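You operate a simulated robot arm through the tools that you are given. There is no shell and no other tool.

The job below is to be done with a simulated robot arm. You get a single attempt, and the scene is never put back.

Task
Air the wool bundle in the dryer as the orange care card says.
Fine: set programme and time by the card, start, wait for END and turn the dial to OFF. Hotter air felts wool. Door and card stay as they are. Dry hands on dial and keys.

The check looks at the end state, three seconds after you hand in, the way a careful person would. Anything else that was tipped, shoved, dropped, spilled or broken makes it a failure.

Robot
A 7-joint arm with a two-finger parallel gripper, fixed in place. Base frame: the origin is on the floor under the middle of its stand, x ahead of it, y to its left, z up. Units: mm, rad, N and s.
With the tool pointing down near the work surface it reaches from about 100 to 640 mm from the base axis. Its first joint turns from -1.152 to 1.152 rad. Payload 1.57 kg.
Tool frame: the origin (TCP) lies between the finger pads and is the grasp point; the fingertips stand 30 mm ahead of it; z points along the fingers, y is the line along which they close. Largest opening 80 mm; finger width 17, thickness 12; the body of the gripper, 40 by 82 mm, starts 80 mm behind the TCP.
Orientation is told as [roll, pitch, yaw] about the base's x, y, z axes, in that order, counted from this pose: with the fingers straight down and closing along the base's y, the tool's x points along the base's -x, its y along +y and its z along -z.

Tools
- The arm moves only by the tool send_rows. Its argument "series" is a list of rows, each a list of 3 entries, a list of its own where there are three numbers: the shift along the tool's x, y, z in mm, then the turn, a rotation vector about the tool's x, y, z in rad, then the closure, from 0 (fully open) to 1 (shut). In form: [[[tx, ty, tz], [wx, wy, wz], fingers], ...]. A call has 1 to 20 rows; each row shifts and turns the commanded pose from where the row before left it, along the tool's axes as they then stand. Each row takes 0.2 s and may step no farther than 50 mm and 0.15 rad from the row before; otherwise, or with a gripper value out of range, the whole call is refused. Where a pose cannot be reached the arm comes as near as it can. A force on the tool above 40 N (or 10 N above the force at the start of the call, whichever is more), or a blocked arm, ends the call early, and 0.2 s more pass. The fingers move at their own pace (about 72 mm/s each) and stop on an object; they squeeze with about 27 N. The grip force told is the motor's: it shows also when the fingers shut on nothing. Time passes only in rows, and 0.2 s behind the last, so rows that do not move let the fingers close. It gives the time, the measured TCP pose, the force on the tool (base axes), the opening and the grip force at its end, in the units of the frame above (readings bear some noise), with the torque about the TCP (base axes, N m) and any sound that the robot's microphone picked up, and new pictures: "views" is both (left out), scene, wrist or none.
- Cameras (640 x 400 px; columns grow to the right, rows downward): "scene" is fixed at [53.8, 433.6, 1418]; the picture's right is [-0.78, -0.63, 0.00], its down [-0.39, 0.48, -0.79] and it looks along [0.49, -0.61, -0.62] (base axes); focal length 365 px, centre (320, 200). "wrist" rides on the gripper at [72, -7, -122] in the tool frame; the picture's right is [0.09, 1.00, 0.00], its down [-0.84, 0.08, -0.54] and it looks along [-0.54, 0.05, 0.84] (tool axes); focal length 238 px, centre (320, 200). There is no depth. A picture from a camera that has moved, and an enlarged one, comes with that camera's place and axes in the base frame and with its lens.
- enlarge(camera, box): a new picture of the part [left, top, right, bottom] of that camera's present view, enlarged. It takes no simulated time.
- close_job(): hands the job in; it is judged then, once.

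Nothing tells you positions but the pictures and the camera data. Unless the task says otherwise, let go and move clear before handing in.

The tools are called after "Request:" by a JSON object that holds its "method" and its "body". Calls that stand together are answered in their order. send_rows: Moves the arm, as the interface text tells. Its arguments: {"type":"object","properties":{"series":{"type":"array","items":{"type":"array"}},"views":{"type":"string","enum":["both","scene","wrist","none"]}},"required":["series"]} The other tools are called the same way: enlarge (camera, box) takes an enlarged picture of a part of a camera's view; close_job () hands the job in.

At the start:

```text
time: 0.0
eef_pos: [383.5, -228.6, 953.0]
ee_rot: [0.0, 0.0, 0.001]
contact_force: [0.0, 0.6, 0.1]
ft_torque: [0.0, -0.02, 0.02]
opening: 79.9
finger_force: 0.0
```

scene: 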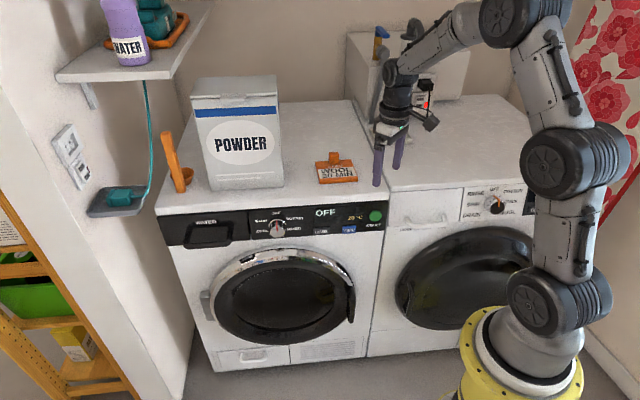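
wrist: 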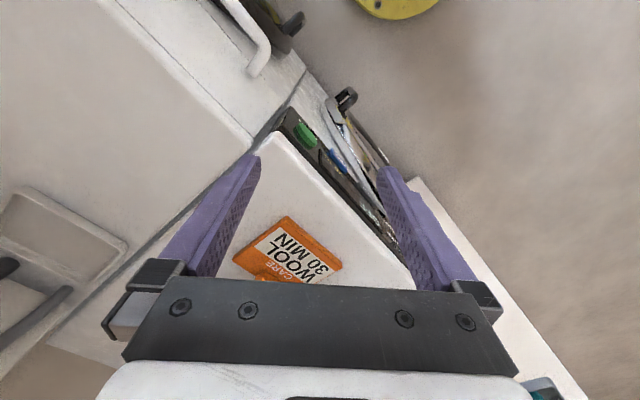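

I see a washer and a dryer side by side, with the orange card (it seems to read "WOOL 30 MIN") on top of the left machine. First I'll enlarge the panel and the card to read them.

Request:
{"method": "enlarge", "body": {"camera": "scene", "box": [230, 195, 400, 250]}}

Request:
{"method": "enlarge", "body": {"camera": "scene", "box": [300, 140, 380, 190]}}

Request:
{"method": "enlarge", "body": {"camera": "wrist", "box": [220, 80, 440, 300]}}

Request:
{"method": "enlarge", "body": {"camera": "scene", "box": [150, 180, 400, 380]}}

Request:
{"method": "enlarge", "body": {"camera": "scene", "box": [380, 160, 550, 250]}}

```text
3.76 times, centred on (315, 222) of scene
camera zoom: at [53.8, 433.6, 1418.0], right [-0.78, -0.63, 0.0], down [-0.39, 0.48, -0.79], along [0.49, -0.61, -0.62], focal length 1375 px, centre (339, 115)
```

zoom: 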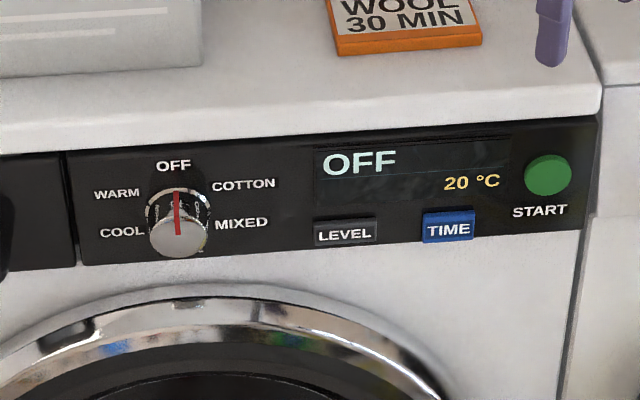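

```text
8.00 times, centred on (340, 165) of scene
camera zoom: at [53.8, 433.6, 1418.0], right [-0.78, -0.63, 0.0], down [-0.39, 0.48, -0.79], along [0.49, -0.61, -0.62], focal length 2922 px, centre (160, 480)
```

zoom: 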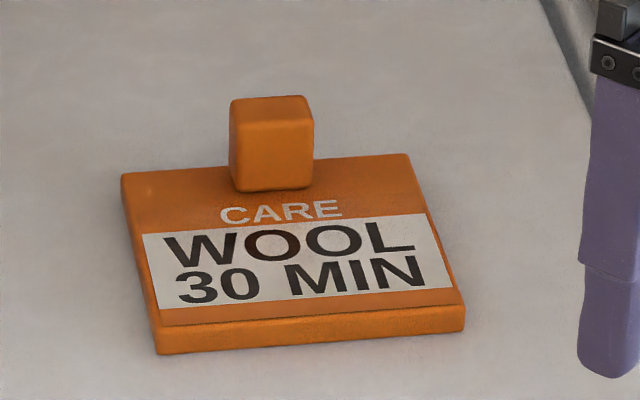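

```text
1.82 times, centred on (330, 190) of wrist
camera zoom: at [311.8, -235.4, 1073.8], right [-0.09, 1.0, 0.0], down [0.84, 0.08, 0.54], along [0.54, 0.05, -0.84], focal length 433 px, centre (302, 218)
```

zoom: 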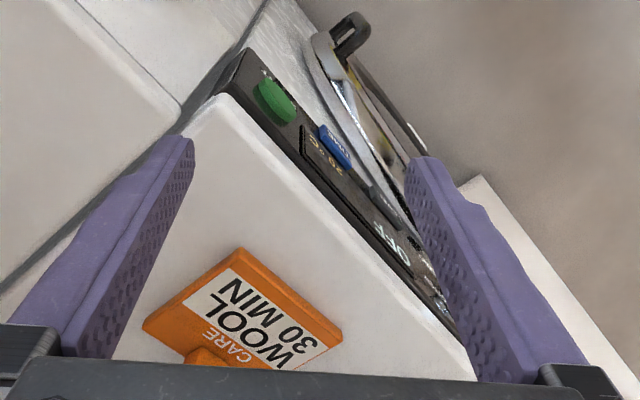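

```text
2.00 times, centred on (275, 280) of scene
camera zoom: at [53.8, 433.6, 1418.0], right [-0.78, -0.63, 0.0], down [-0.39, 0.48, -0.79], along [0.49, -0.61, -0.62], focal length 731 px, centre (410, 40)
```

zoom: 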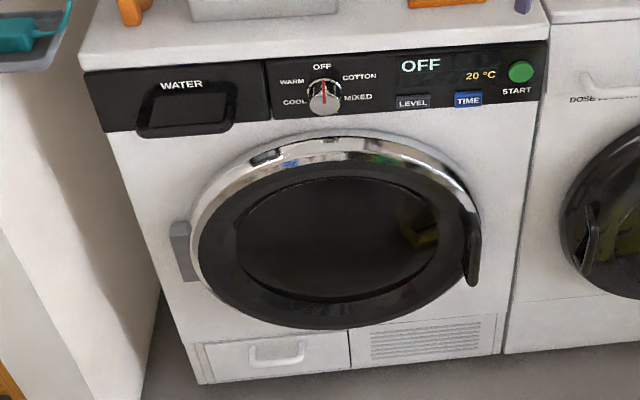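

```text
3.76 times, centred on (465, 205) of scene
camera zoom: at [53.8, 433.6, 1418.0], right [-0.78, -0.63, 0.0], down [-0.39, 0.48, -0.79], along [0.49, -0.61, -0.62], focal length 1375 px, centre (-226, 181)
```

zoom: 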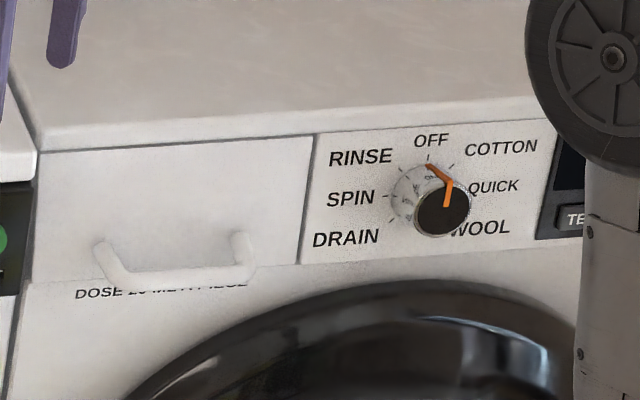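

The left machine is the dryer (dial OFF/WARM/COOL/COTTON/MIXED, LEVEL, TIME and START keys), and its front runs diagonally, facing about (-0.73, 0.68). The card says wool, 30 min, so that means COOL, 30 minutes. I'll pull the tool out in front of the machine and yaw it to face the panel.

Request:
{"method": "send_rows", "body": {"series": [[[0, 44, 0], [0, 0, 0], 0], [[0, 44, 0], [0, 0, 0], 0], [[0, 44, 0], [0, 0, 0], 0], [[0, 44, 0], [0, 0, 0], 0], [[0, 44, 0], [0, 0, 0], 0], [[0, 44, 0], [0, 0, 0], 0], [[0, 44, 0], [0, 0, 0], 0], [[0, 0, 0], [0, 0, 0.15], 0], [[0, 0, 0], [0, 0, 0.15], 0], [[0, 0, 0], [0, 0, 0.15], 0], [[0, 0, 0], [0, 0, 0.15], 0], [[0, 0, 0], [0, 0, 0.15], 0]], "views": "both"}}

```text
time: 2.6
eef_pos: [383.5, 79.7, 952.7]
ee_rot: [0.001, 0.001, -0.751]
contact_force: [-0.4, 0.1, 1.0]
ft_torque: [0.02, 0.01, -0.03]
opening: 80.0
finger_force: 0.0
camera wrist: at [327.3, 123.7, 1073.7], right [0.61, 0.79, 0.0], down [0.66, -0.52, 0.54], along [0.43, -0.33, -0.84], focal length 238 px, centre (320, 200)
```

scene: 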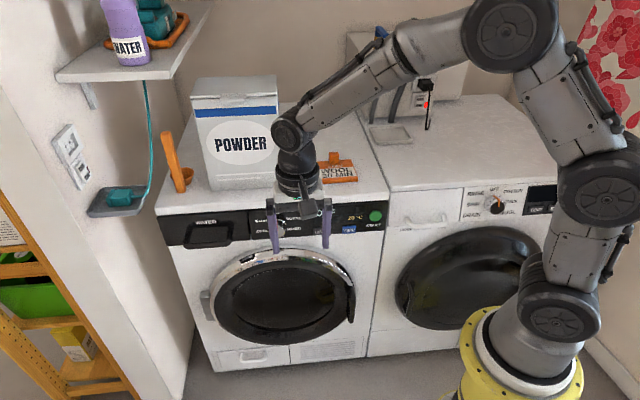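
wrist: 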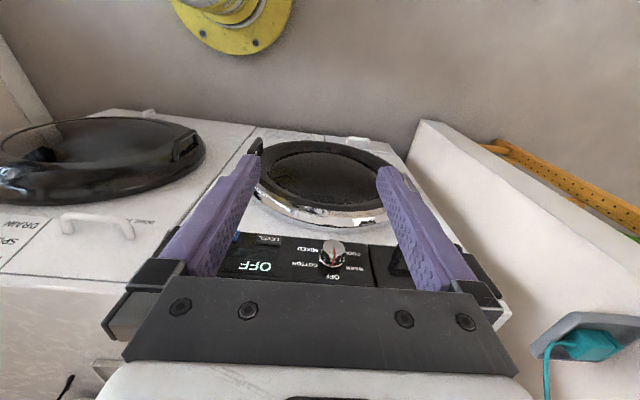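

The tool now faces along the dryer's normal but still points down, about 240 mm out from the panel. Next I pitch it to horizontal so it points at the panel.

Request:
{"method": "send_rows", "body": {"series": [[[0, 0, 0], [0, -0.1428, 0], 0], [[0, 0, 0], [0, -0.1428, 0], 0], [[0, 0, 0], [0, -0.1428, 0], 0], [[0, 0, 0], [0, -0.1428, 0], 0], [[0, 0, 0], [0, -0.1428, 0], 0], [[0, 0, 0], [0, -0.1428, 0], 0], [[0, 0, 0], [0, -0.1428, 0], 0], [[0, 0, 0], [0, -0.1428, 0], 0], [[0, 0, 0], [0, -0.1428, 0], 0], [[0, 0, 0], [0, -0.1428, 0], 0], [[0, 0, 0], [0, -0.1428, 0], 0]], "views": "both"}}

```text
time: 5.0
eef_pos: [383.4, 80.4, 952.2]
ee_rot: [2.548, -1.568, 2.988]
contact_force: [-0.2, 0.1, -0.2]
ft_torque: [0.0, -0.01, 0.0]
opening: 80.0
finger_force: 0.1
camera wrist: at [290.2, 157.8, 880.0], right [0.68, 0.73, -0.09], down [-0.35, 0.43, 0.84], along [0.65, -0.54, 0.54], focal length 238 px, centre (320, 200)
```

scene: 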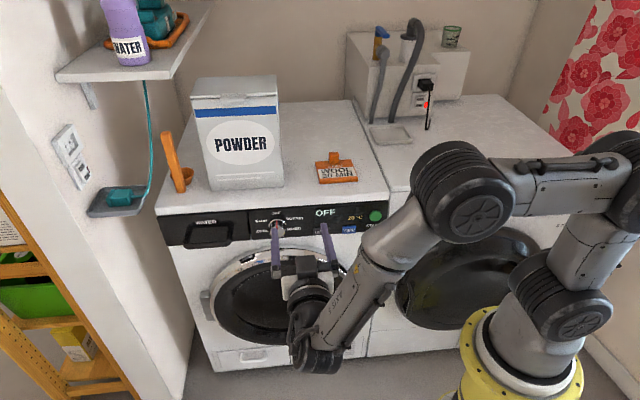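
wrist: 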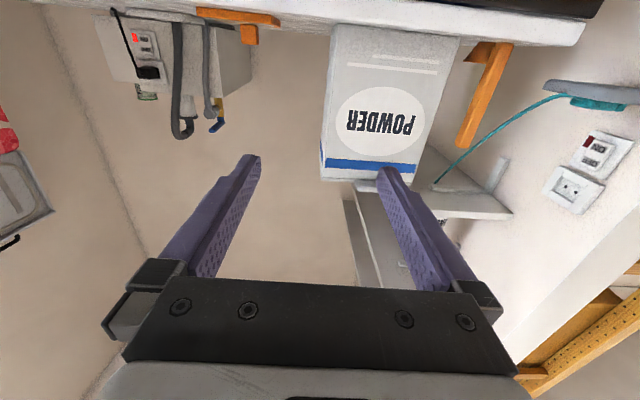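

The tool is horizontal, and pitching left it clear of everything. I lower it to about panel height, still well out from the machine, so the wrist camera sees the panel.

Request:
{"method": "send_rows", "body": {"series": [[[40, 0, 0], [0, 0, 0], 0], [[40, 0, 0], [0, 0, 0], 0], [[40, 0, 0], [0, 0, 0], 0], [[40, 0, 0], [0, 0, 0], 0], [[32, 0, 0], [0, 0, 0], 0]], "views": "both"}}

```text
time: 6.2
eef_pos: [383.8, 80.5, 758.0]
ee_rot: [1.428, -1.568, -2.18]
contact_force: [0.3, 0.0, 0.3]
ft_torque: [-0.03, 0.05, 0.01]
opening: 80.0
finger_force: 0.0
camera wrist: at [290.4, 158.6, 686.8], right [0.68, 0.73, -0.09], down [-0.34, 0.42, 0.84], along [0.65, -0.54, 0.54], focal length 238 px, centre (320, 200)
```

scene: 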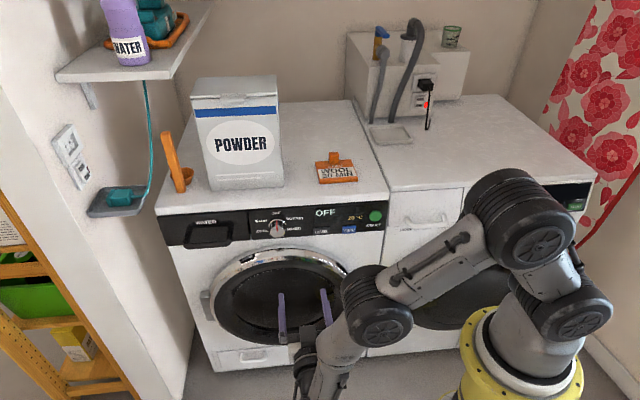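
wrist: 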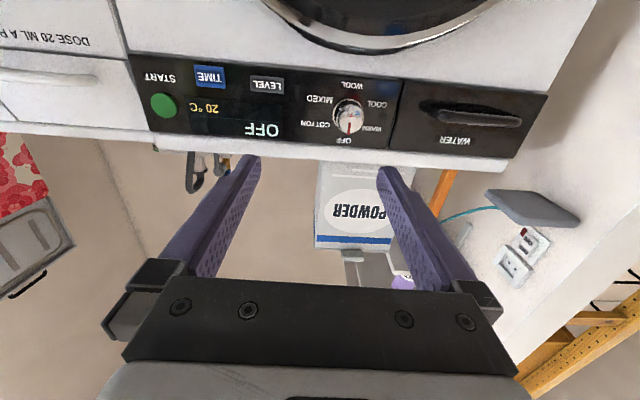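

The wrist camera reveals a dial position hidden from the scene view: a label at the bottom of the dial that looks like WOOL. I'll enlarge the panel.

Request:
{"method": "enlarge", "body": {"camera": "wrist", "box": [280, 70, 420, 158]}}

Request:
{"method": "enlarge", "body": {"camera": "wrist", "box": [130, 50, 300, 156]}}

Request:
{"method": "enlarge", "body": {"camera": "wrist", "box": [100, 0, 580, 200]}}

Request:
{"method": "enlarge", "body": {"camera": "scene", "box": [230, 195, 330, 255]}}

```text
4.55 times, centred on (350, 114) of wrist
camera zoom: at [290.4, 158.6, 686.8], right [0.68, 0.73, -0.09], down [-0.34, 0.42, 0.84], along [0.65, -0.54, 0.54], focal length 1083 px, centre (184, 591)
```

zoom: 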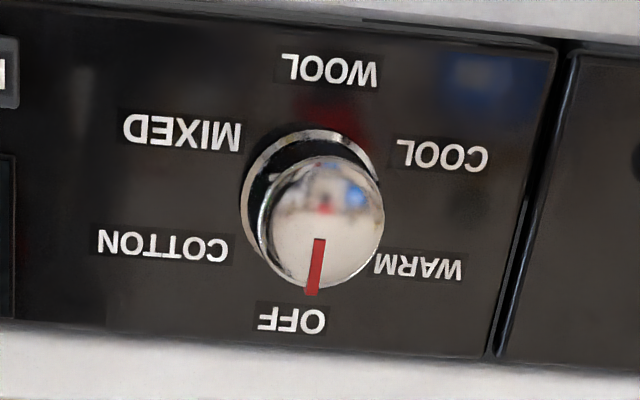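

```text
3.76 times, centred on (215, 103) of wrist
camera zoom: at [290.4, 158.6, 686.8], right [0.68, 0.73, -0.09], down [-0.34, 0.42, 0.84], along [0.65, -0.54, 0.54], focal length 897 px, centre (715, 565)
```

zoom: 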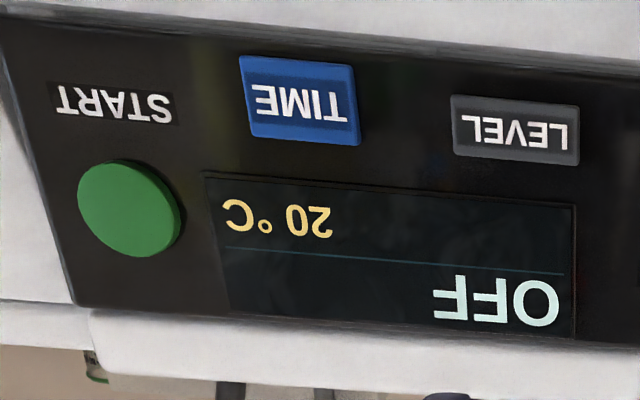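

```text
1.33 times, centred on (340, 100) of wrist
camera zoom: at [290.4, 158.6, 686.8], right [0.68, 0.73, -0.09], down [-0.34, 0.42, 0.84], along [0.65, -0.54, 0.54], focal length 318 px, centre (293, 333)
```

zoom: 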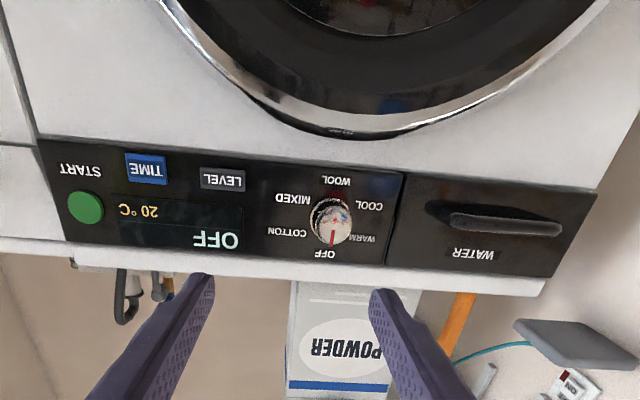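

```text
6.40 times, centred on (280, 225) of scene
camera zoom: at [53.8, 433.6, 1418.0], right [-0.78, -0.63, 0.0], down [-0.39, 0.48, -0.79], along [0.49, -0.61, -0.62], focal length 2338 px, centre (576, 40)
```

zoom: 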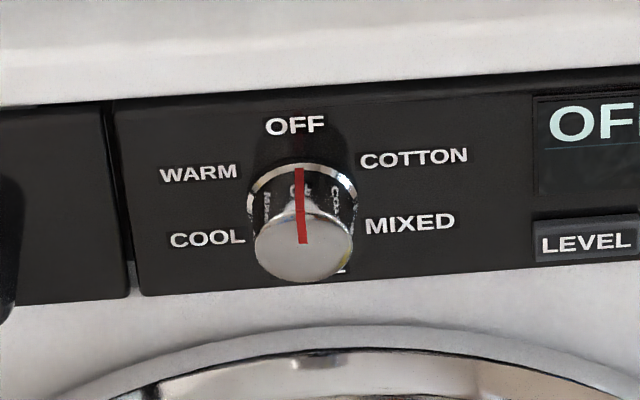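

The dial has six positions 60° apart, with WOOL straight down from OFF. The card says WOOL and 30 MIN, so the programme is WOOL, which settles the setting. The knob cap is at about [573, -37, 766] and the panel roughly 25 mm behind it. I need a more exact panel angle, so I'm zooming on its corners.

Request:
{"method": "enlarge", "body": {"camera": "scene", "box": [150, 195, 230, 245]}}

Request:
{"method": "enlarge", "body": {"camera": "scene", "box": [320, 190, 400, 240]}}

Request:
{"method": "enlarge", "body": {"camera": "wrist", "box": [100, 40, 212, 110]}}

Request:
{"method": "enlarge", "body": {"camera": "wrist", "box": [448, 80, 576, 160]}}

```text
8.00 times, centred on (190, 220) of scene
camera zoom: at [53.8, 433.6, 1418.0], right [-0.78, -0.63, 0.0], down [-0.39, 0.48, -0.79], along [0.49, -0.61, -0.62], focal length 2922 px, centre (1360, 40)
```

zoom: 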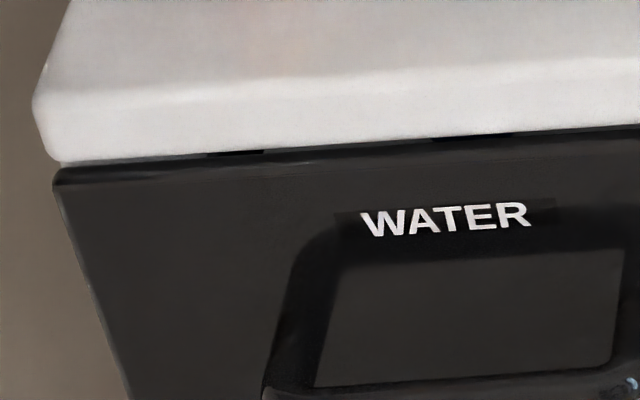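

```text
8.00 times, centred on (360, 215) of scene
camera zoom: at [53.8, 433.6, 1418.0], right [-0.78, -0.63, 0.0], down [-0.39, 0.48, -0.79], along [0.49, -0.61, -0.62], focal length 2922 px, centre (0, 80)
```

zoom: 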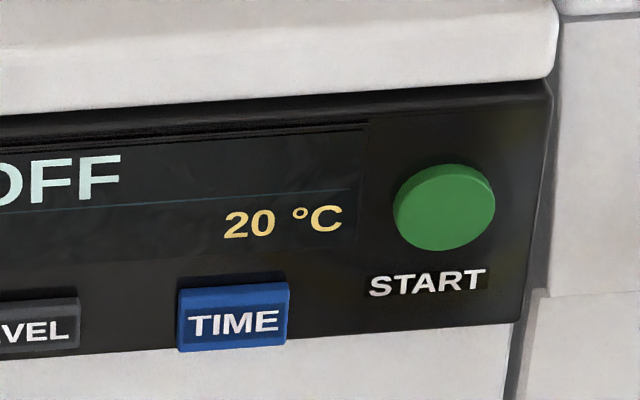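

```text
5.71 times, centred on (156, 75) of wrist
camera zoom: at [290.4, 158.6, 686.8], right [0.68, 0.73, -0.09], down [-0.34, 0.42, 0.84], along [0.65, -0.54, 0.54], focal length 1362 px, centre (1257, 914)
```

zoom: 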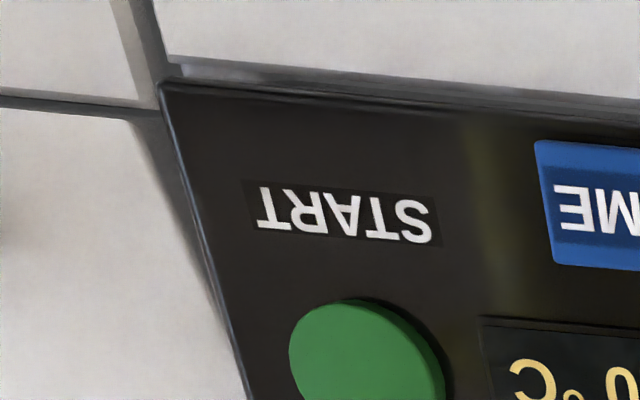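

```text
5.00 times, centred on (512, 120) of wrist
camera zoom: at [290.4, 158.6, 686.8], right [0.68, 0.73, -0.09], down [-0.34, 0.42, 0.84], along [0.65, -0.54, 0.54], focal length 1192 px, centre (-640, 600)
```

zoom: 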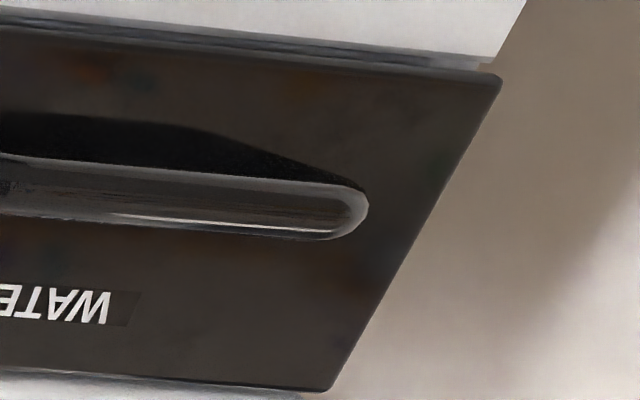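

Both cameras agree that the panel faces about 45° and that the knob axis is at height 766. The knob is about 40 mm across and 25 mm deep. I correct the yaw by 2°, line up with the knob axis and roll the fingers by -90° in free space, so I have 180° of clockwise turn available.

Request:
{"method": "send_rows", "body": {"series": [[[-4.2, 25, 0], [0.035, 0, 0], 0.2], [[-4.2, 25, 0], [0, 0, 0], 0.2], [[0, 0, 0], [0, 0, -0.1428], 0.2], [[0, 0, 0], [0, 0, -0.1428], 0.2], [[0, 0, 0], [0, 0, -0.1428], 0.2], [[0, 0, 0], [0, 0, -0.1428], 0.2], [[0, 0, 0], [0, 0, -0.1428], 0.2], [[0, 0, 0], [0, 0, -0.1428], 0.2], [[0, 0, 0], [0, 0, -0.1428], 0.2], [[0, 0, 0], [0, 0, -0.1428], 0.2], [[0, 0, 0], [0, 0, -0.1428], 0.2], [[0, 0, 0], [0, 0, -0.1428], 0.2], [[0, 0, 0], [0, 0, -0.1428], 0.2]], "views": "both"}}

```text
time: 9.0
eef_pos: [418.4, 116.4, 768.2]
ee_rot: [-1.57, 0.001, 0.785]
contact_force: [0.6, 0.7, 0.7]
ft_torque: [0.02, -0.03, -0.01]
opening: 63.8
finger_force: 0.1
camera wrist: at [281.1, 150.6, 775.0], right [-0.07, -0.07, -1.0], down [0.21, 0.97, -0.08], along [0.98, -0.21, -0.05], focal length 238 px, centre (320, 200)
```

scene: 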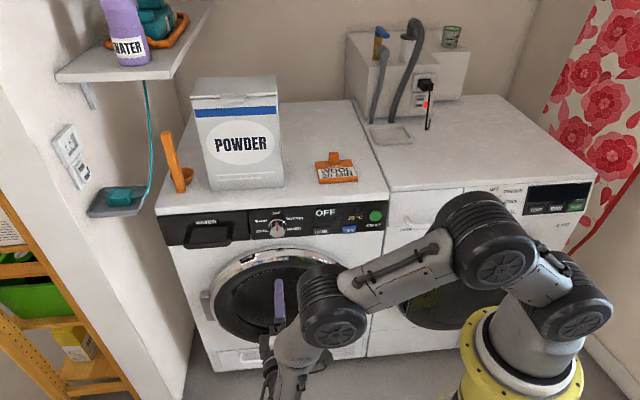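
wrist: 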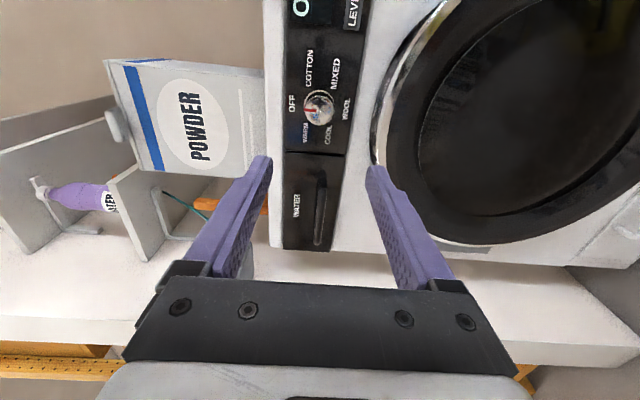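

The roll was reached cleanly and the tool is square to the panel. I check the knob alignment from this new view before going in.

Request:
{"method": "enlarge", "body": {"camera": "wrist", "box": [264, 30, 376, 170]}}

Request:
{"method": "enlarge", "body": {"camera": "scene", "box": [230, 195, 350, 355]}}

```text
2.86 times, centred on (320, 100) of wrist
camera zoom: at [281.1, 150.6, 775.0], right [-0.07, -0.07, -1.0], down [0.21, 0.97, -0.08], along [0.98, -0.21, -0.05], focal length 681 px, centre (320, 486)
```

zoom: 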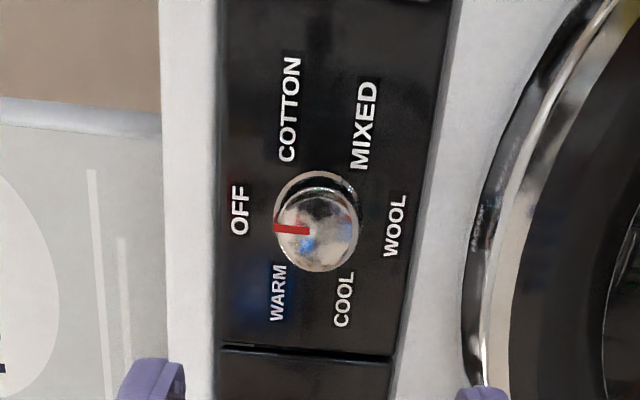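

```text
2.50 times, centred on (290, 275) of scene
camera zoom: at [53.8, 433.6, 1418.0], right [-0.78, -0.63, 0.0], down [-0.39, 0.48, -0.79], along [0.49, -0.61, -0.62], focal length 913 px, centre (395, 12)
```

zoom: 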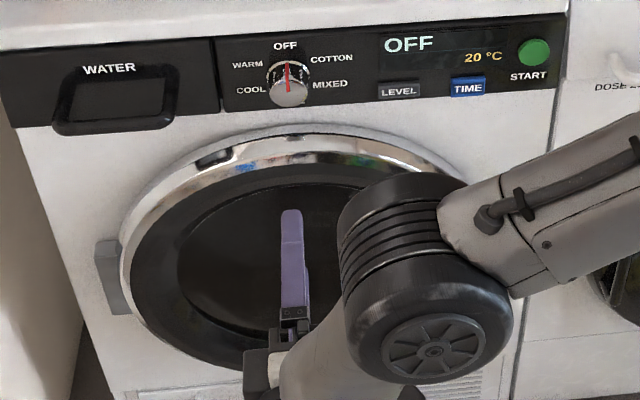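

This view puts the knob at about [573, -37, 768], in line with the tool within 1–2 mm. I advance to about 30 mm short of the knob with the fingers 64 mm apart.

Request:
{"method": "send_rows", "body": {"series": [[[-1, 0, 40], [0, 0, 0], 0.2], [[0, 0, 40], [0, 0, 0], 0.2], [[0, 0, 40], [0, 0, 0], 0.2], [[0, 0, 40], [0, 0, 0], 0.2]], "views": "both"}}

```text
time: 10.0
eef_pos: [531.6, 2.5, 769.2]
ee_rot: [-1.571, 0.0, 0.788]
contact_force: [0.1, -0.2, 0.7]
ft_torque: [-0.02, -0.02, 0.02]
opening: 64.1
finger_force: 0.1
camera wrist: at [394.5, 37.9, 774.9], right [-0.07, -0.07, -1.0], down [0.21, 0.98, -0.08], along [0.98, -0.21, -0.05], focal length 238 px, centre (320, 200)
```

scene: 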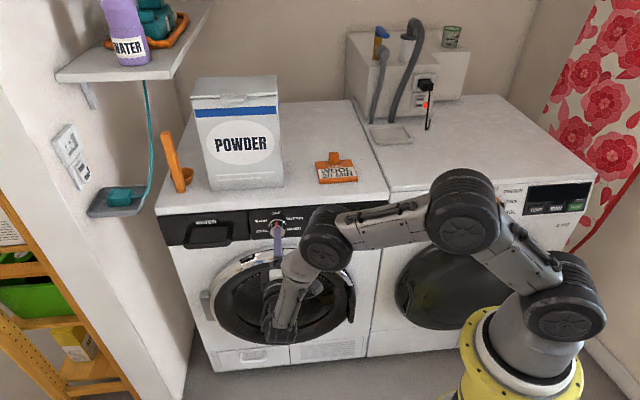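
wrist: 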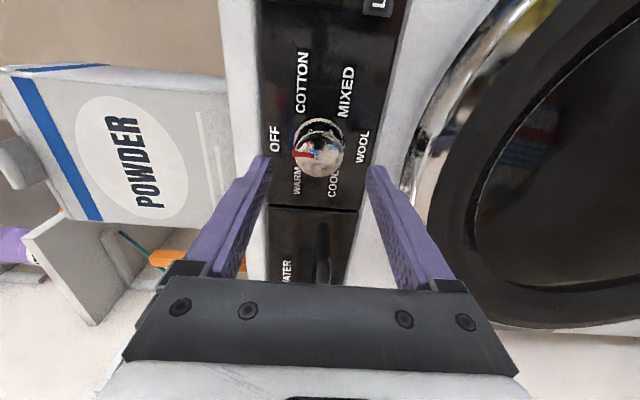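

The knob sits dead centre between the fingers. I advance 41 mm so the pads overlap the knob, stopping short of the panel, then close.

Request:
{"method": "send_rows", "body": {"series": [[[0, 0, 21], [0, 0, 0], 0.2], [[0, 0, 20], [0, 0, 0], 0.2], [[0, 0, 0], [0, 0, 0], 0.2]], "views": "both"}}

```text
time: 10.8
eef_pos: [562.2, -26.1, 768.3]
ee_rot: [-1.572, -0.001, 0.786]
contact_force: [-1.1, -1.2, 0.6]
ft_torque: [0.02, 0.04, 0.02]
opening: 63.9
finger_force: 0.0
camera wrist: at [424.1, 9.0, 775.1], right [-0.07, -0.06, -1.0], down [0.21, 0.98, -0.08], along [0.98, -0.21, -0.05], focal length 238 px, centre (320, 200)
```

scene: 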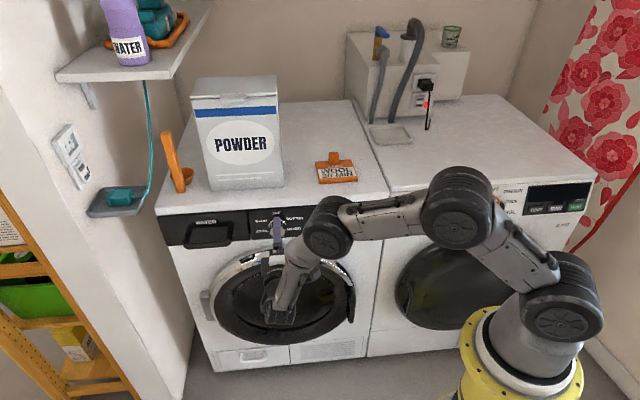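
wrist: 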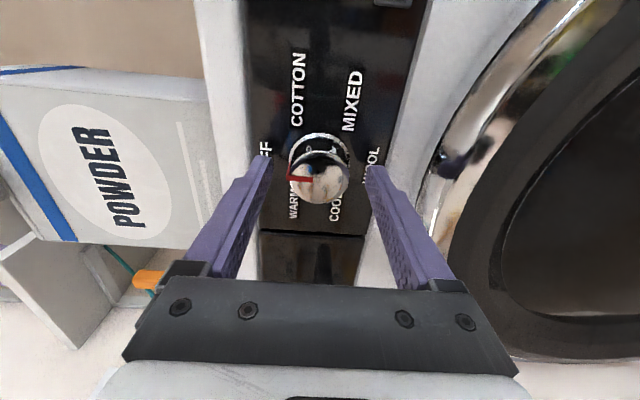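

Clearance is good all round with the fingers straddling the knob. Now I close gently on it.

Request:
{"method": "send_rows", "body": {"series": [[[0, 0, 0], [0, 0, 0], 0.6], [[0, 0, 0], [0, 0, 0], 0.8], [[0, 0, 0], [0, 0, 0], 0.8]], "views": "wrist"}}

```text
time: 11.6
eef_pos: [560.7, -25.7, 769.2]
ee_rot: [-1.571, 0.001, 0.785]
contact_force: [1.6, -2.4, 2.0]
ft_torque: [-0.07, -0.06, 0.06]
opening: 40.6
finger_force: 44.5
camera wrist: at [424.0, 9.1, 775.2], right [-0.06, -0.06, -1.0], down [0.21, 0.98, -0.08], along [0.98, -0.21, -0.05], focal length 238 px, centre (320, 200)
```

wrist: 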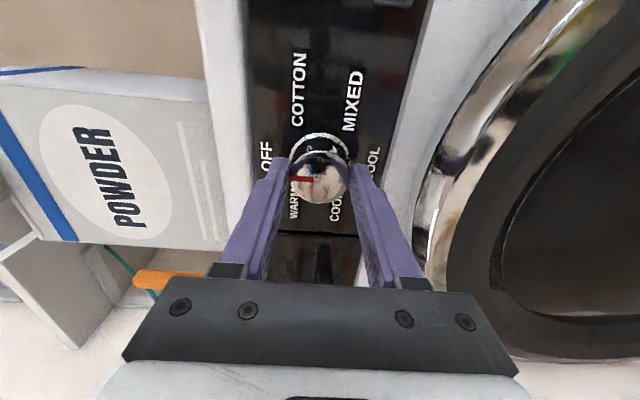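

The grip on the knob is firm (40.6 mm). I turn it 60° clockwise and check that it reaches COTTON (nothing runs until START).

Request:
{"method": "send_rows", "body": {"series": [[[0, 0, 0], [0, 0, 0.1496], 0.8], [[0, 0, 0], [0, 0, 0.1496], 0.8], [[0, 0, 0], [0, 0, 0.1496], 0.8], [[0, 0, 0], [0, 0, 0.1496], 0.8], [[0, 0, 0], [0, 0, 0.1496], 0.8], [[0, 0, 0], [0, 0, 0.1496], 0.8], [[0, 0, 0], [0, 0, 0.1496], 0.8]], "views": "both"}}

Request:
{"method": "enlarge", "body": {"camera": "scene", "box": [230, 190, 400, 250]}}

```text
time: 13.2
eef_pos: [560.7, -25.1, 767.6]
ee_rot: [-1.569, -1.052, 0.784]
contact_force: [3.3, 0.4, -3.1]
ft_torque: [-0.36, -0.31, 0.49]
opening: 40.6
finger_force: 45.2
camera wrist: at [445.8, 30.9, 708.5], right [0.58, 0.58, -0.58], down [-0.04, 0.72, 0.69], along [0.82, -0.37, 0.44], focal length 238 px, centre (320, 200)
```

scene: 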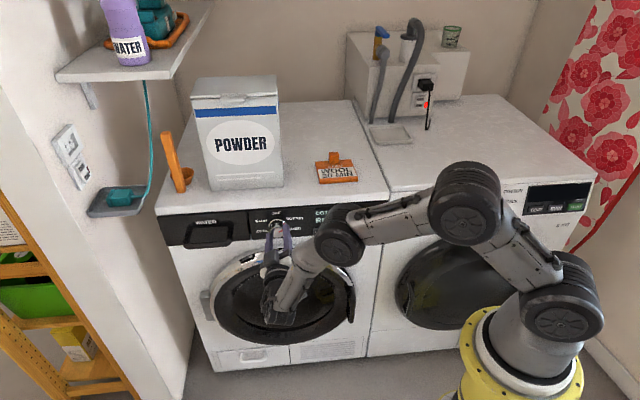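
wrist: 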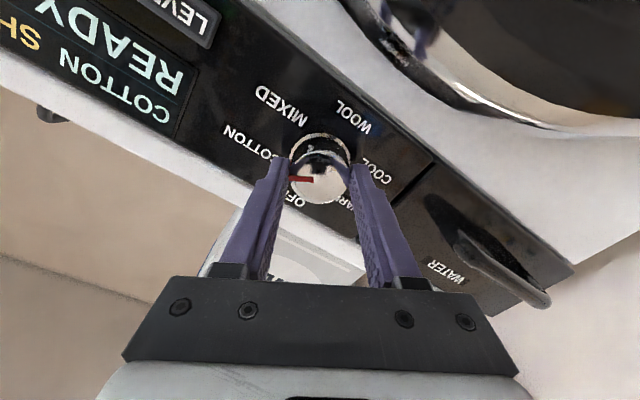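

```text
3.76 times, centred on (315, 220) of scene
camera zoom: at [53.9, 433.6, 1418.0], right [-0.78, -0.63, 0.0], down [-0.39, 0.48, -0.79], along [0.49, -0.61, -0.62], focal length 1375 px, centre (339, 125)
```

zoom: 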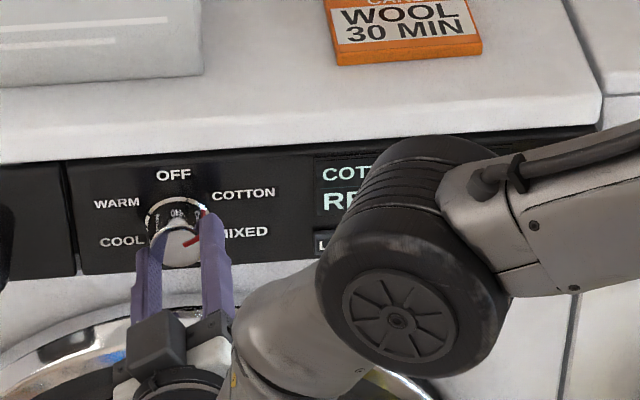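

The display reads COTTON / READY, so clockwise turning works. I turn a further 120° to WOOL.

Request:
{"method": "send_rows", "body": {"series": [[[0, 0, 0], [0, 0, 0.1496], 0.8], [[0, 0, 0], [0, 0, 0.1496], 0.8], [[0, 0, 0], [0, 0, 0.1496], 0.8], [[0, 0, 0], [0, 0, 0.1496], 0.8], [[0, 0, 0], [0, 0, 0.1496], 0.8], [[0, 0, 0], [0, 0, 0.1496], 0.8], [[0, 0, 0], [0, 0, 0.1496], 0.8], [[0, 0, 0], [0, 0, 0.1496], 0.8], [[0, 0, 0], [0, 0, 0.1496], 0.8], [[0, 0, 0], [0, 0, 0.1496], 0.8], [[0, 0, 0], [0, 0, 0.1496], 0.8], [[0, 0, 0], [0, 0, 0.1496], 0.8], [[0, 0, 0], [0, 0, 0.1496], 0.8], [[0, 0, 0], [0, 0, 0.1496], 0.8]], "views": "both"}}

```text
time: 14.9
eef_pos: [563.3, -24.0, 770.0]
ee_rot: [1.495, -1.073, -2.333]
contact_force: [-2.6, -2.1, 2.5]
ft_torque: [-0.13, -0.12, 0.34]
opening: 40.7
finger_force: 44.8
out of reach, approached as far as the arm can: row 7, 8
stopped in row 8: the force on the tool passed its limit at 62 N (the readings are from after the stop); the commanded pose is now the measured one
camera wrist: at [500.8, 86.5, 707.3], right [0.69, 0.61, 0.39], down [-0.59, 0.15, 0.79], along [0.42, -0.78, 0.47], focal length 238 px, centre (320, 200)
```

scene: 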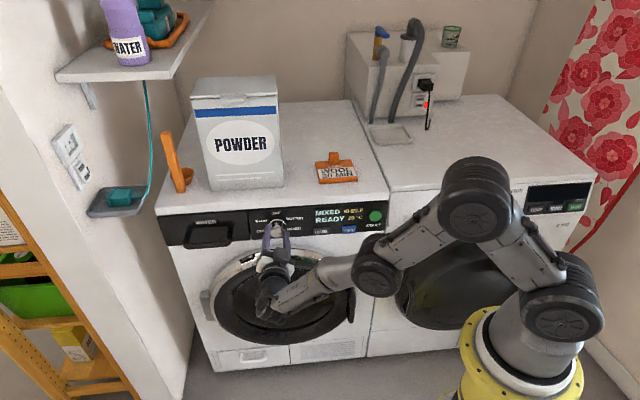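
wrist: 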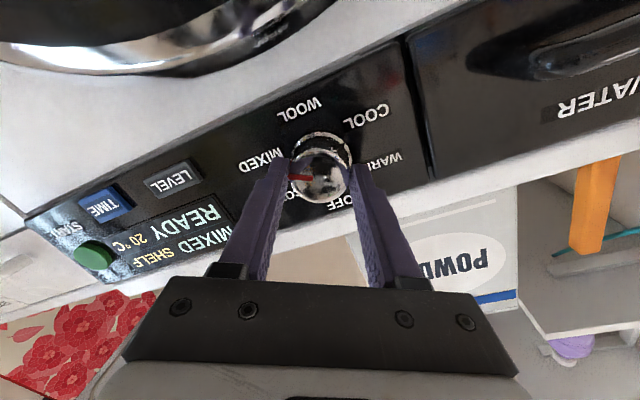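

The dial is now at MIXED / READY ("SHELF 20 °C" shows too), but the arm hit its reach limit at about +28° of roll, so I need to regrip. I open, back off straight, square the tool up and roll back to -90°.

Request:
{"method": "send_rows", "body": {"series": [[[0, 0, 0], [0, 0, 0], 0.2], [[0, 0, 0], [0, 0, 0], 0.2], [[0, 0, -20], [0, 0, 0], 0.2], [[0, 0, -25], [0, 0, 0], 0.2], [[0, 0, 0], [-0.0552, -0.0111, 0], 0.2], [[0, 0, 0], [0, 0, -0.1477], 0.2], [[0, 0, 0], [0, 0, -0.1477], 0.2]], "views": "both"}}

```text
time: 16.5
eef_pos: [544.9, 17.7, 777.2]
ee_rot: [1.568, -1.37, -2.356]
contact_force: [0.1, 0.3, 0.8]
ft_torque: [0.0, -0.05, 0.02]
opening: 64.1
finger_force: 0.1
out of reach, approached as far as the arm can: row 4, 5
camera wrist: at [465.0, 108.9, 704.9], right [0.7, 0.7, 0.11], down [-0.45, 0.32, 0.84], along [0.55, -0.64, 0.54], focal length 238 px, centre (320, 200)
```

scene: 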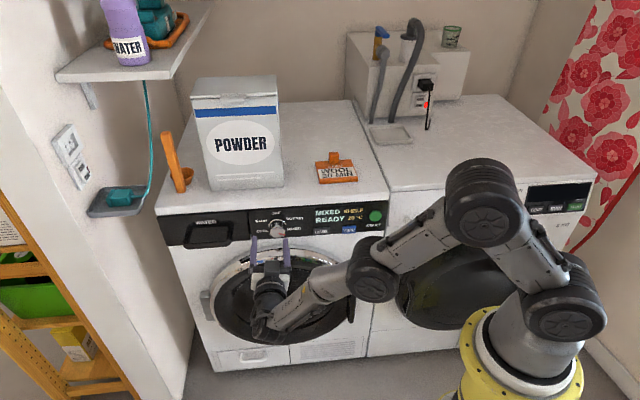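
wrist: 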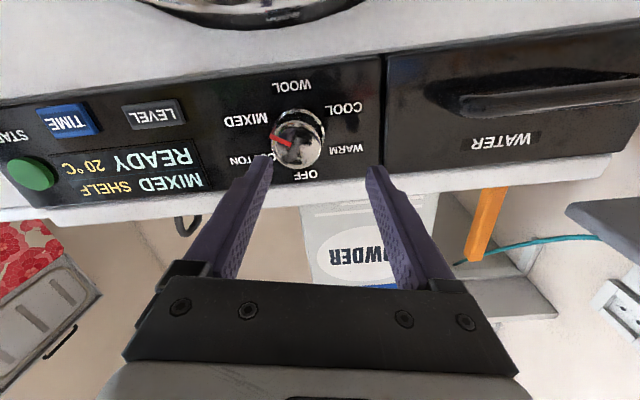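

The dial now shows MIXED / READY and the fingers are clear. I continue rolling back to -90°, then check the pose.

Request:
{"method": "send_rows", "body": {"series": [[[0, 0, 0], [0, 0, -0.1477], 0.2], [[0, 0, 0], [0, 0, -0.1477], 0.2], [[0, 0, 0], [0, 0, -0.1477], 0.2], [[0, 0, 0], [0, 0, -0.1477], 0.2], [[0, 0, 0], [0, 0, -0.1477], 0.2], [[0, 0, 0], [0, 0, -0.1477], 0.2], [[0, 0, 0], [0, 0, -0.1477], 0.2], [[0, 0, 0], [0, 0, -0.1477], 0.2], [[0, 0, 0], [0, 0, -0.1477], 0.2], [[0, 0, 0], [0, 0, -0.1477], 0.2], [[0, 0, 0], [0, 0, -0.1477], 0.2], [[0, 0, 0], [0, 0, -0.1477], 0.2]], "views": "both"}}

```text
time: 19.1
eef_pos: [545.7, 18.1, 776.6]
ee_rot: [-1.57, 0.0, 0.787]
contact_force: [-0.6, -1.0, -0.1]
ft_torque: [0.01, 0.04, 0.0]
opening: 64.1
finger_force: 0.1
camera wrist: at [408.3, 52.2, 783.0], right [-0.07, -0.06, -1.0], down [0.21, 0.97, -0.08], along [0.98, -0.21, -0.05], focal length 238 px, centre (320, 200)
```

scene: 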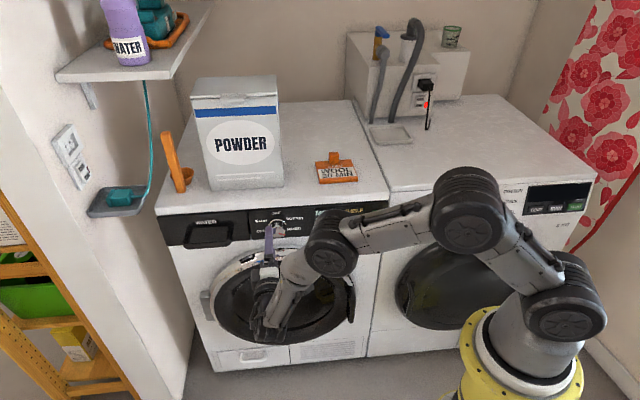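
wrist: 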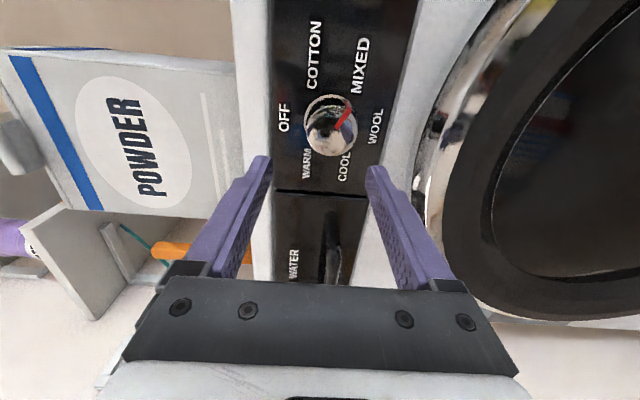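

Square again, but the tool sits about 20 mm left and 8 mm high of the knob axis. I shift to line up, keeping 30 mm of clearance, and look before going in.

Request:
{"method": "send_rows", "body": {"series": [[[20.2, 7.9, 0], [0, 0, 0], 0.2], [[0, 0, 0], [0, 0, 0], 0.2]], "views": "wrist"}}

```text
time: 19.7
eef_pos: [531.3, 2.1, 769.2]
ee_rot: [-1.573, -0.002, 0.784]
contact_force: [-0.1, -0.6, 0.2]
ft_torque: [0.04, 0.02, 0.02]
opening: 64.0
finger_force: 0.1
camera wrist: at [394.0, 37.4, 775.1], right [-0.06, -0.06, -1.0], down [0.21, 0.97, -0.07], along [0.98, -0.21, -0.05], focal length 238 px, centre (320, 200)
```

wrist: 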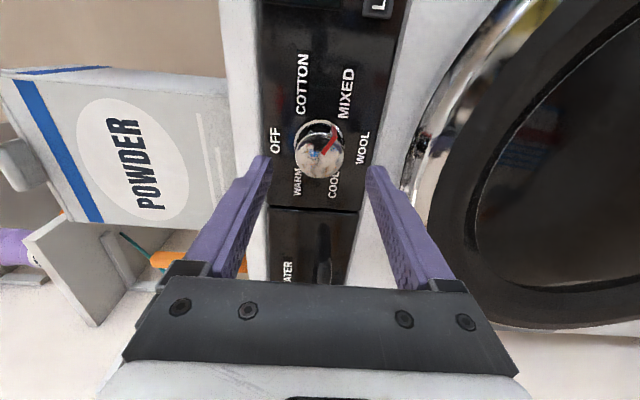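

The knob is centred between the fingers again. I advance, close and turn 60° clockwise toward WOOL.

Request:
{"method": "send_rows", "body": {"series": [[[0, 0, 21], [0, 0, 0], 0.2], [[0, 0, 21], [0, 0, 0], 0.2], [[0, 0, 0], [0, 0, 0], 0.2], [[0, 0, 0], [0, 0, 0], 0.6], [[0, 0, 0], [0, 0, 0], 0.8], [[0, 0, 0], [0, 0, 0], 0.8], [[0, 0, 0], [0, 0, 0.1496], 0.8], [[0, 0, 0], [0, 0, 0.1496], 0.8], [[0, 0, 0], [0, 0, 0.1496], 0.8], [[0, 0, 0], [0, 0, 0.1496], 0.8], [[0, 0, 0], [0, 0, 0.1496], 0.8], [[0, 0, 0], [0, 0, 0.1496], 0.8], [[0, 0, 0], [0, 0, 0.1496], 0.8], [[0, 0, 0], [0, 0, 0], 0.8]], "views": "both"}}

Request:
{"method": "enlarge", "body": {"camera": "wrist", "box": [0, 0, 400, 220]}}

```text
time: 22.7
eef_pos: [560.7, -26.1, 767.1]
ee_rot: [-1.56, -1.05, 0.778]
contact_force: [21.6, -5.7, -17.6]
ft_torque: [-0.55, 0.57, 0.64]
opening: 40.0
finger_force: 44.6
camera wrist: at [445.5, 30.4, 708.2], right [0.58, 0.58, -0.58], down [-0.04, 0.72, 0.69], along [0.82, -0.37, 0.44], focal length 238 px, centre (320, 200)
```

scene: 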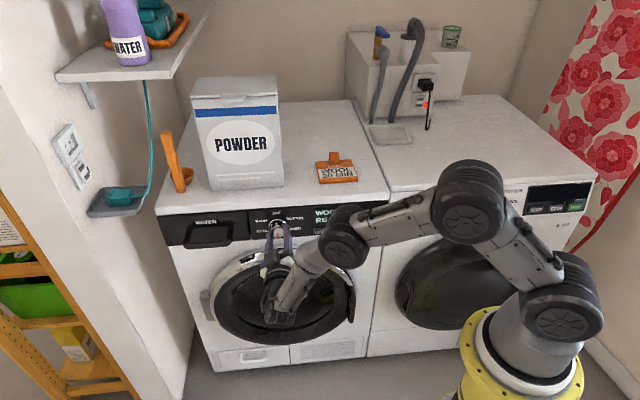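
wrist: 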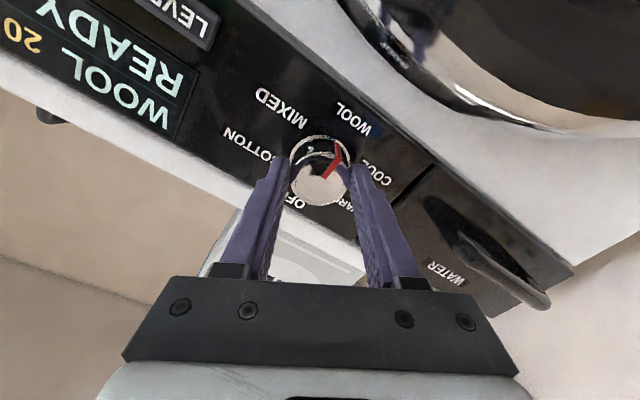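

```text
1.60 times, centred on (200, 110) of wrist
camera zoom: at [445.5, 30.4, 708.2], right [0.58, 0.58, -0.58], down [-0.04, 0.72, 0.69], along [0.82, -0.37, 0.44], focal length 381 px, centre (512, 344)
```

zoom: 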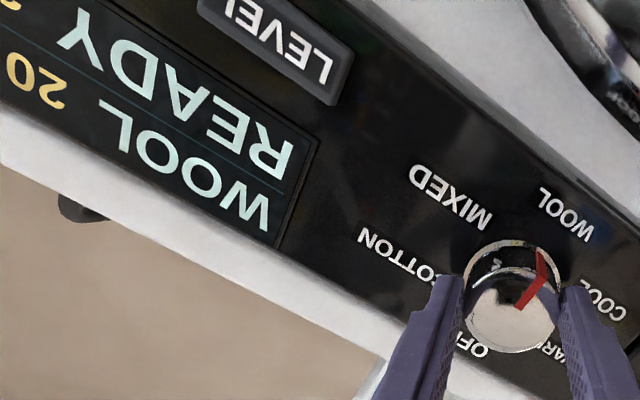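

The display reads WOOL / READY with a default of 20-something. I release and back straight off, then read the whole display.

Request:
{"method": "send_rows", "body": {"series": [[[0, 0, 0], [0, 0, 0], 0.2], [[0, 0, 0], [0, 0, 0], 0.2], [[0, 0, -25], [0, 0, 0], 0.2], [[0, 0, -45], [0, 0, 0], 0.2], [[0, 0, -45], [0, 0, 0], 0.2], [[0, 0, -45], [0, 0, 0], 0.2]], "views": "both"}}

Request:
{"method": "enlarge", "body": {"camera": "scene", "box": [230, 190, 400, 250]}}

Request:
{"method": "enlarge", "body": {"camera": "wrist", "box": [0, 0, 400, 220]}}

```text
time: 24.1
eef_pos: [445.6, 87.0, 767.7]
ee_rot: [-1.572, -1.05, 0.784]
contact_force: [0.7, -1.2, -0.3]
ft_torque: [0.0, -0.01, 0.03]
opening: 64.1
finger_force: 0.1
camera wrist: at [330.6, 143.8, 708.7], right [0.58, 0.58, -0.57], down [-0.04, 0.72, 0.69], along [0.81, -0.38, 0.44], focal length 238 px, centre (320, 200)
```

scene: 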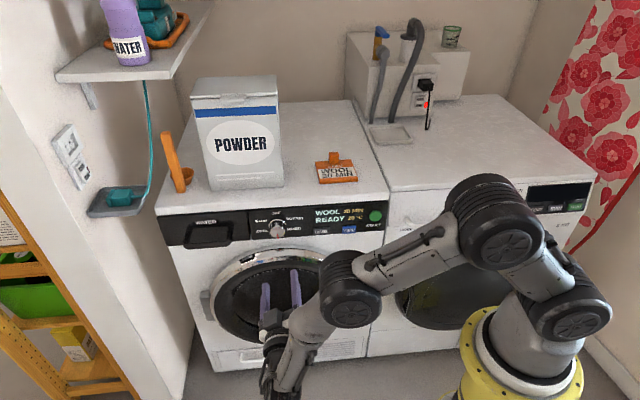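
wrist: 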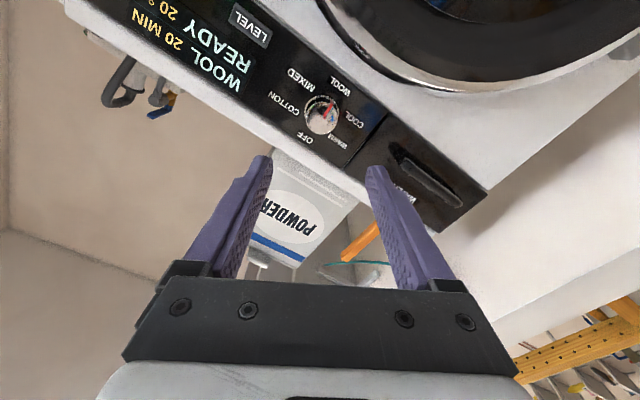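

```text
3.76 times, centred on (315, 220) of scene
camera zoom: at [53.9, 433.5, 1418.0], right [-0.78, -0.63, 0.0], down [-0.39, 0.48, -0.79], along [0.49, -0.61, -0.62], focal length 1375 px, centre (339, 125)
```

zoom: 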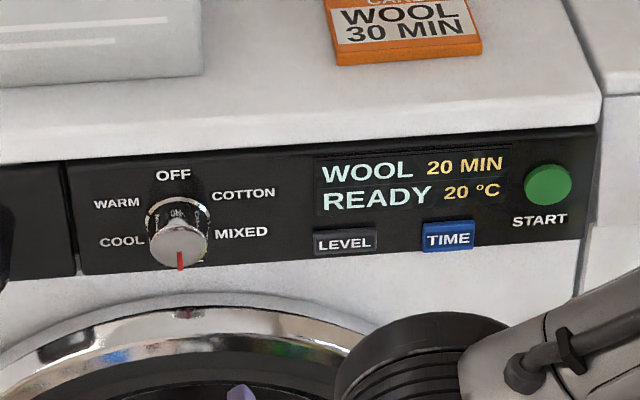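

```text
1.60 times, centred on (200, 110) of wrist
camera zoom: at [330.6, 143.8, 708.7], right [0.58, 0.58, -0.57], down [-0.04, 0.72, 0.69], along [0.81, -0.38, 0.44], focal length 381 px, centre (512, 344)
```

zoom: 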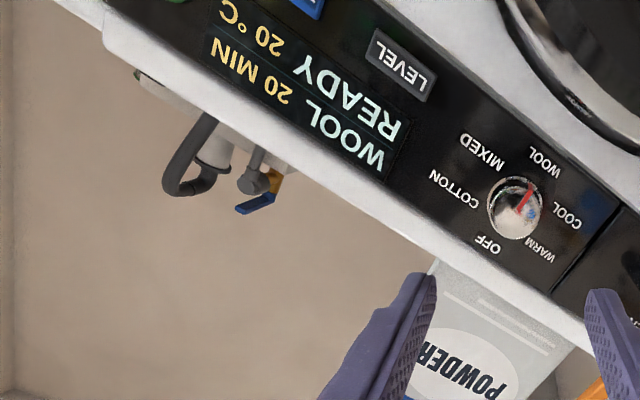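

The display now shows WOOL, 20 MIN, READY, 20 °C, and the dial pointer is at WOOL. The time needs to be 30 MIN, so I shut the fingers and move along the panel to in front of the blue TIME key, at about u=186, z=734.

Request:
{"method": "send_rows", "body": {"series": [[[24.9, -29.5, 0], [0, 0, 0], 0.5], [[24.9, -29.5, 0], [0, 0, 0], 1], [[24.9, -29.5, 0], [0, 0, 0], 1], [[24.9, -29.5, 0], [0, 0, 0], 1], [[24.8, -29.5, 0], [0, 0, 0], 1], [[0, 0, 0], [0, 0, 0], 1]], "views": "both"}}

```text
time: 25.5
eef_pos: [311.6, -48.6, 734.0]
ee_rot: [-1.569, -1.051, 0.784]
contact_force: [-0.5, -1.0, 0.0]
ft_torque: [0.0, -0.02, 0.0]
opening: 0.0
finger_force: 21.2
camera wrist: at [196.7, 9.0, 674.9], right [0.58, 0.58, -0.57], down [-0.04, 0.72, 0.69], along [0.81, -0.37, 0.44], focal length 238 px, centre (320, 200)
```

scene: 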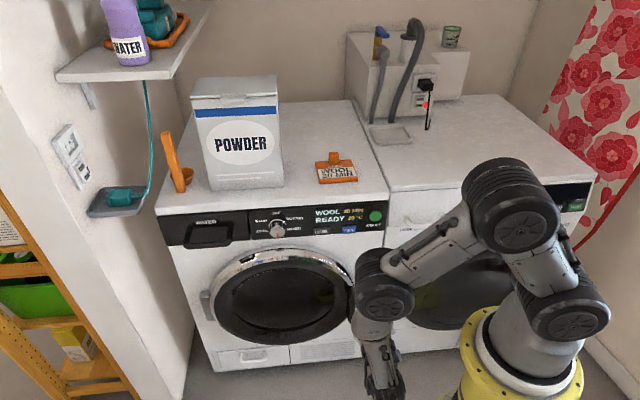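
wrist: 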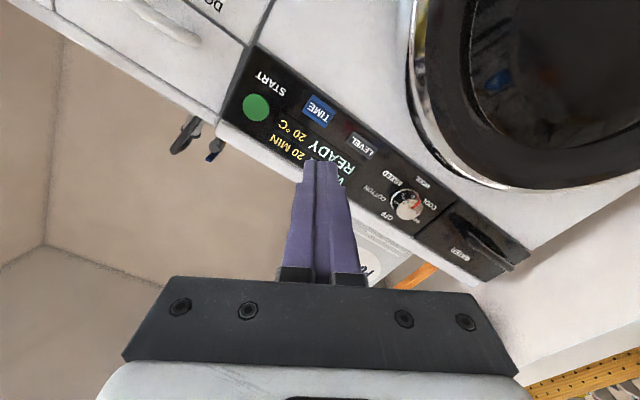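

I'm in front of the TIME key with the fingers shut. I zoom in to fix the key positions from this view.

Request:
{"method": "enlarge", "body": {"camera": "wrist", "box": [220, 50, 400, 170]}}

```text
3.33 times, centred on (310, 110) of wrist
camera zoom: at [196.7, 9.0, 674.9], right [0.58, 0.58, -0.57], down [-0.04, 0.72, 0.69], along [0.81, -0.37, 0.44], focal length 794 px, centre (353, 500)
```

zoom: 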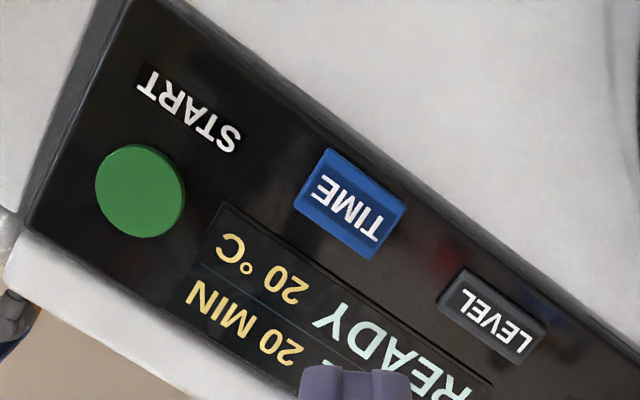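

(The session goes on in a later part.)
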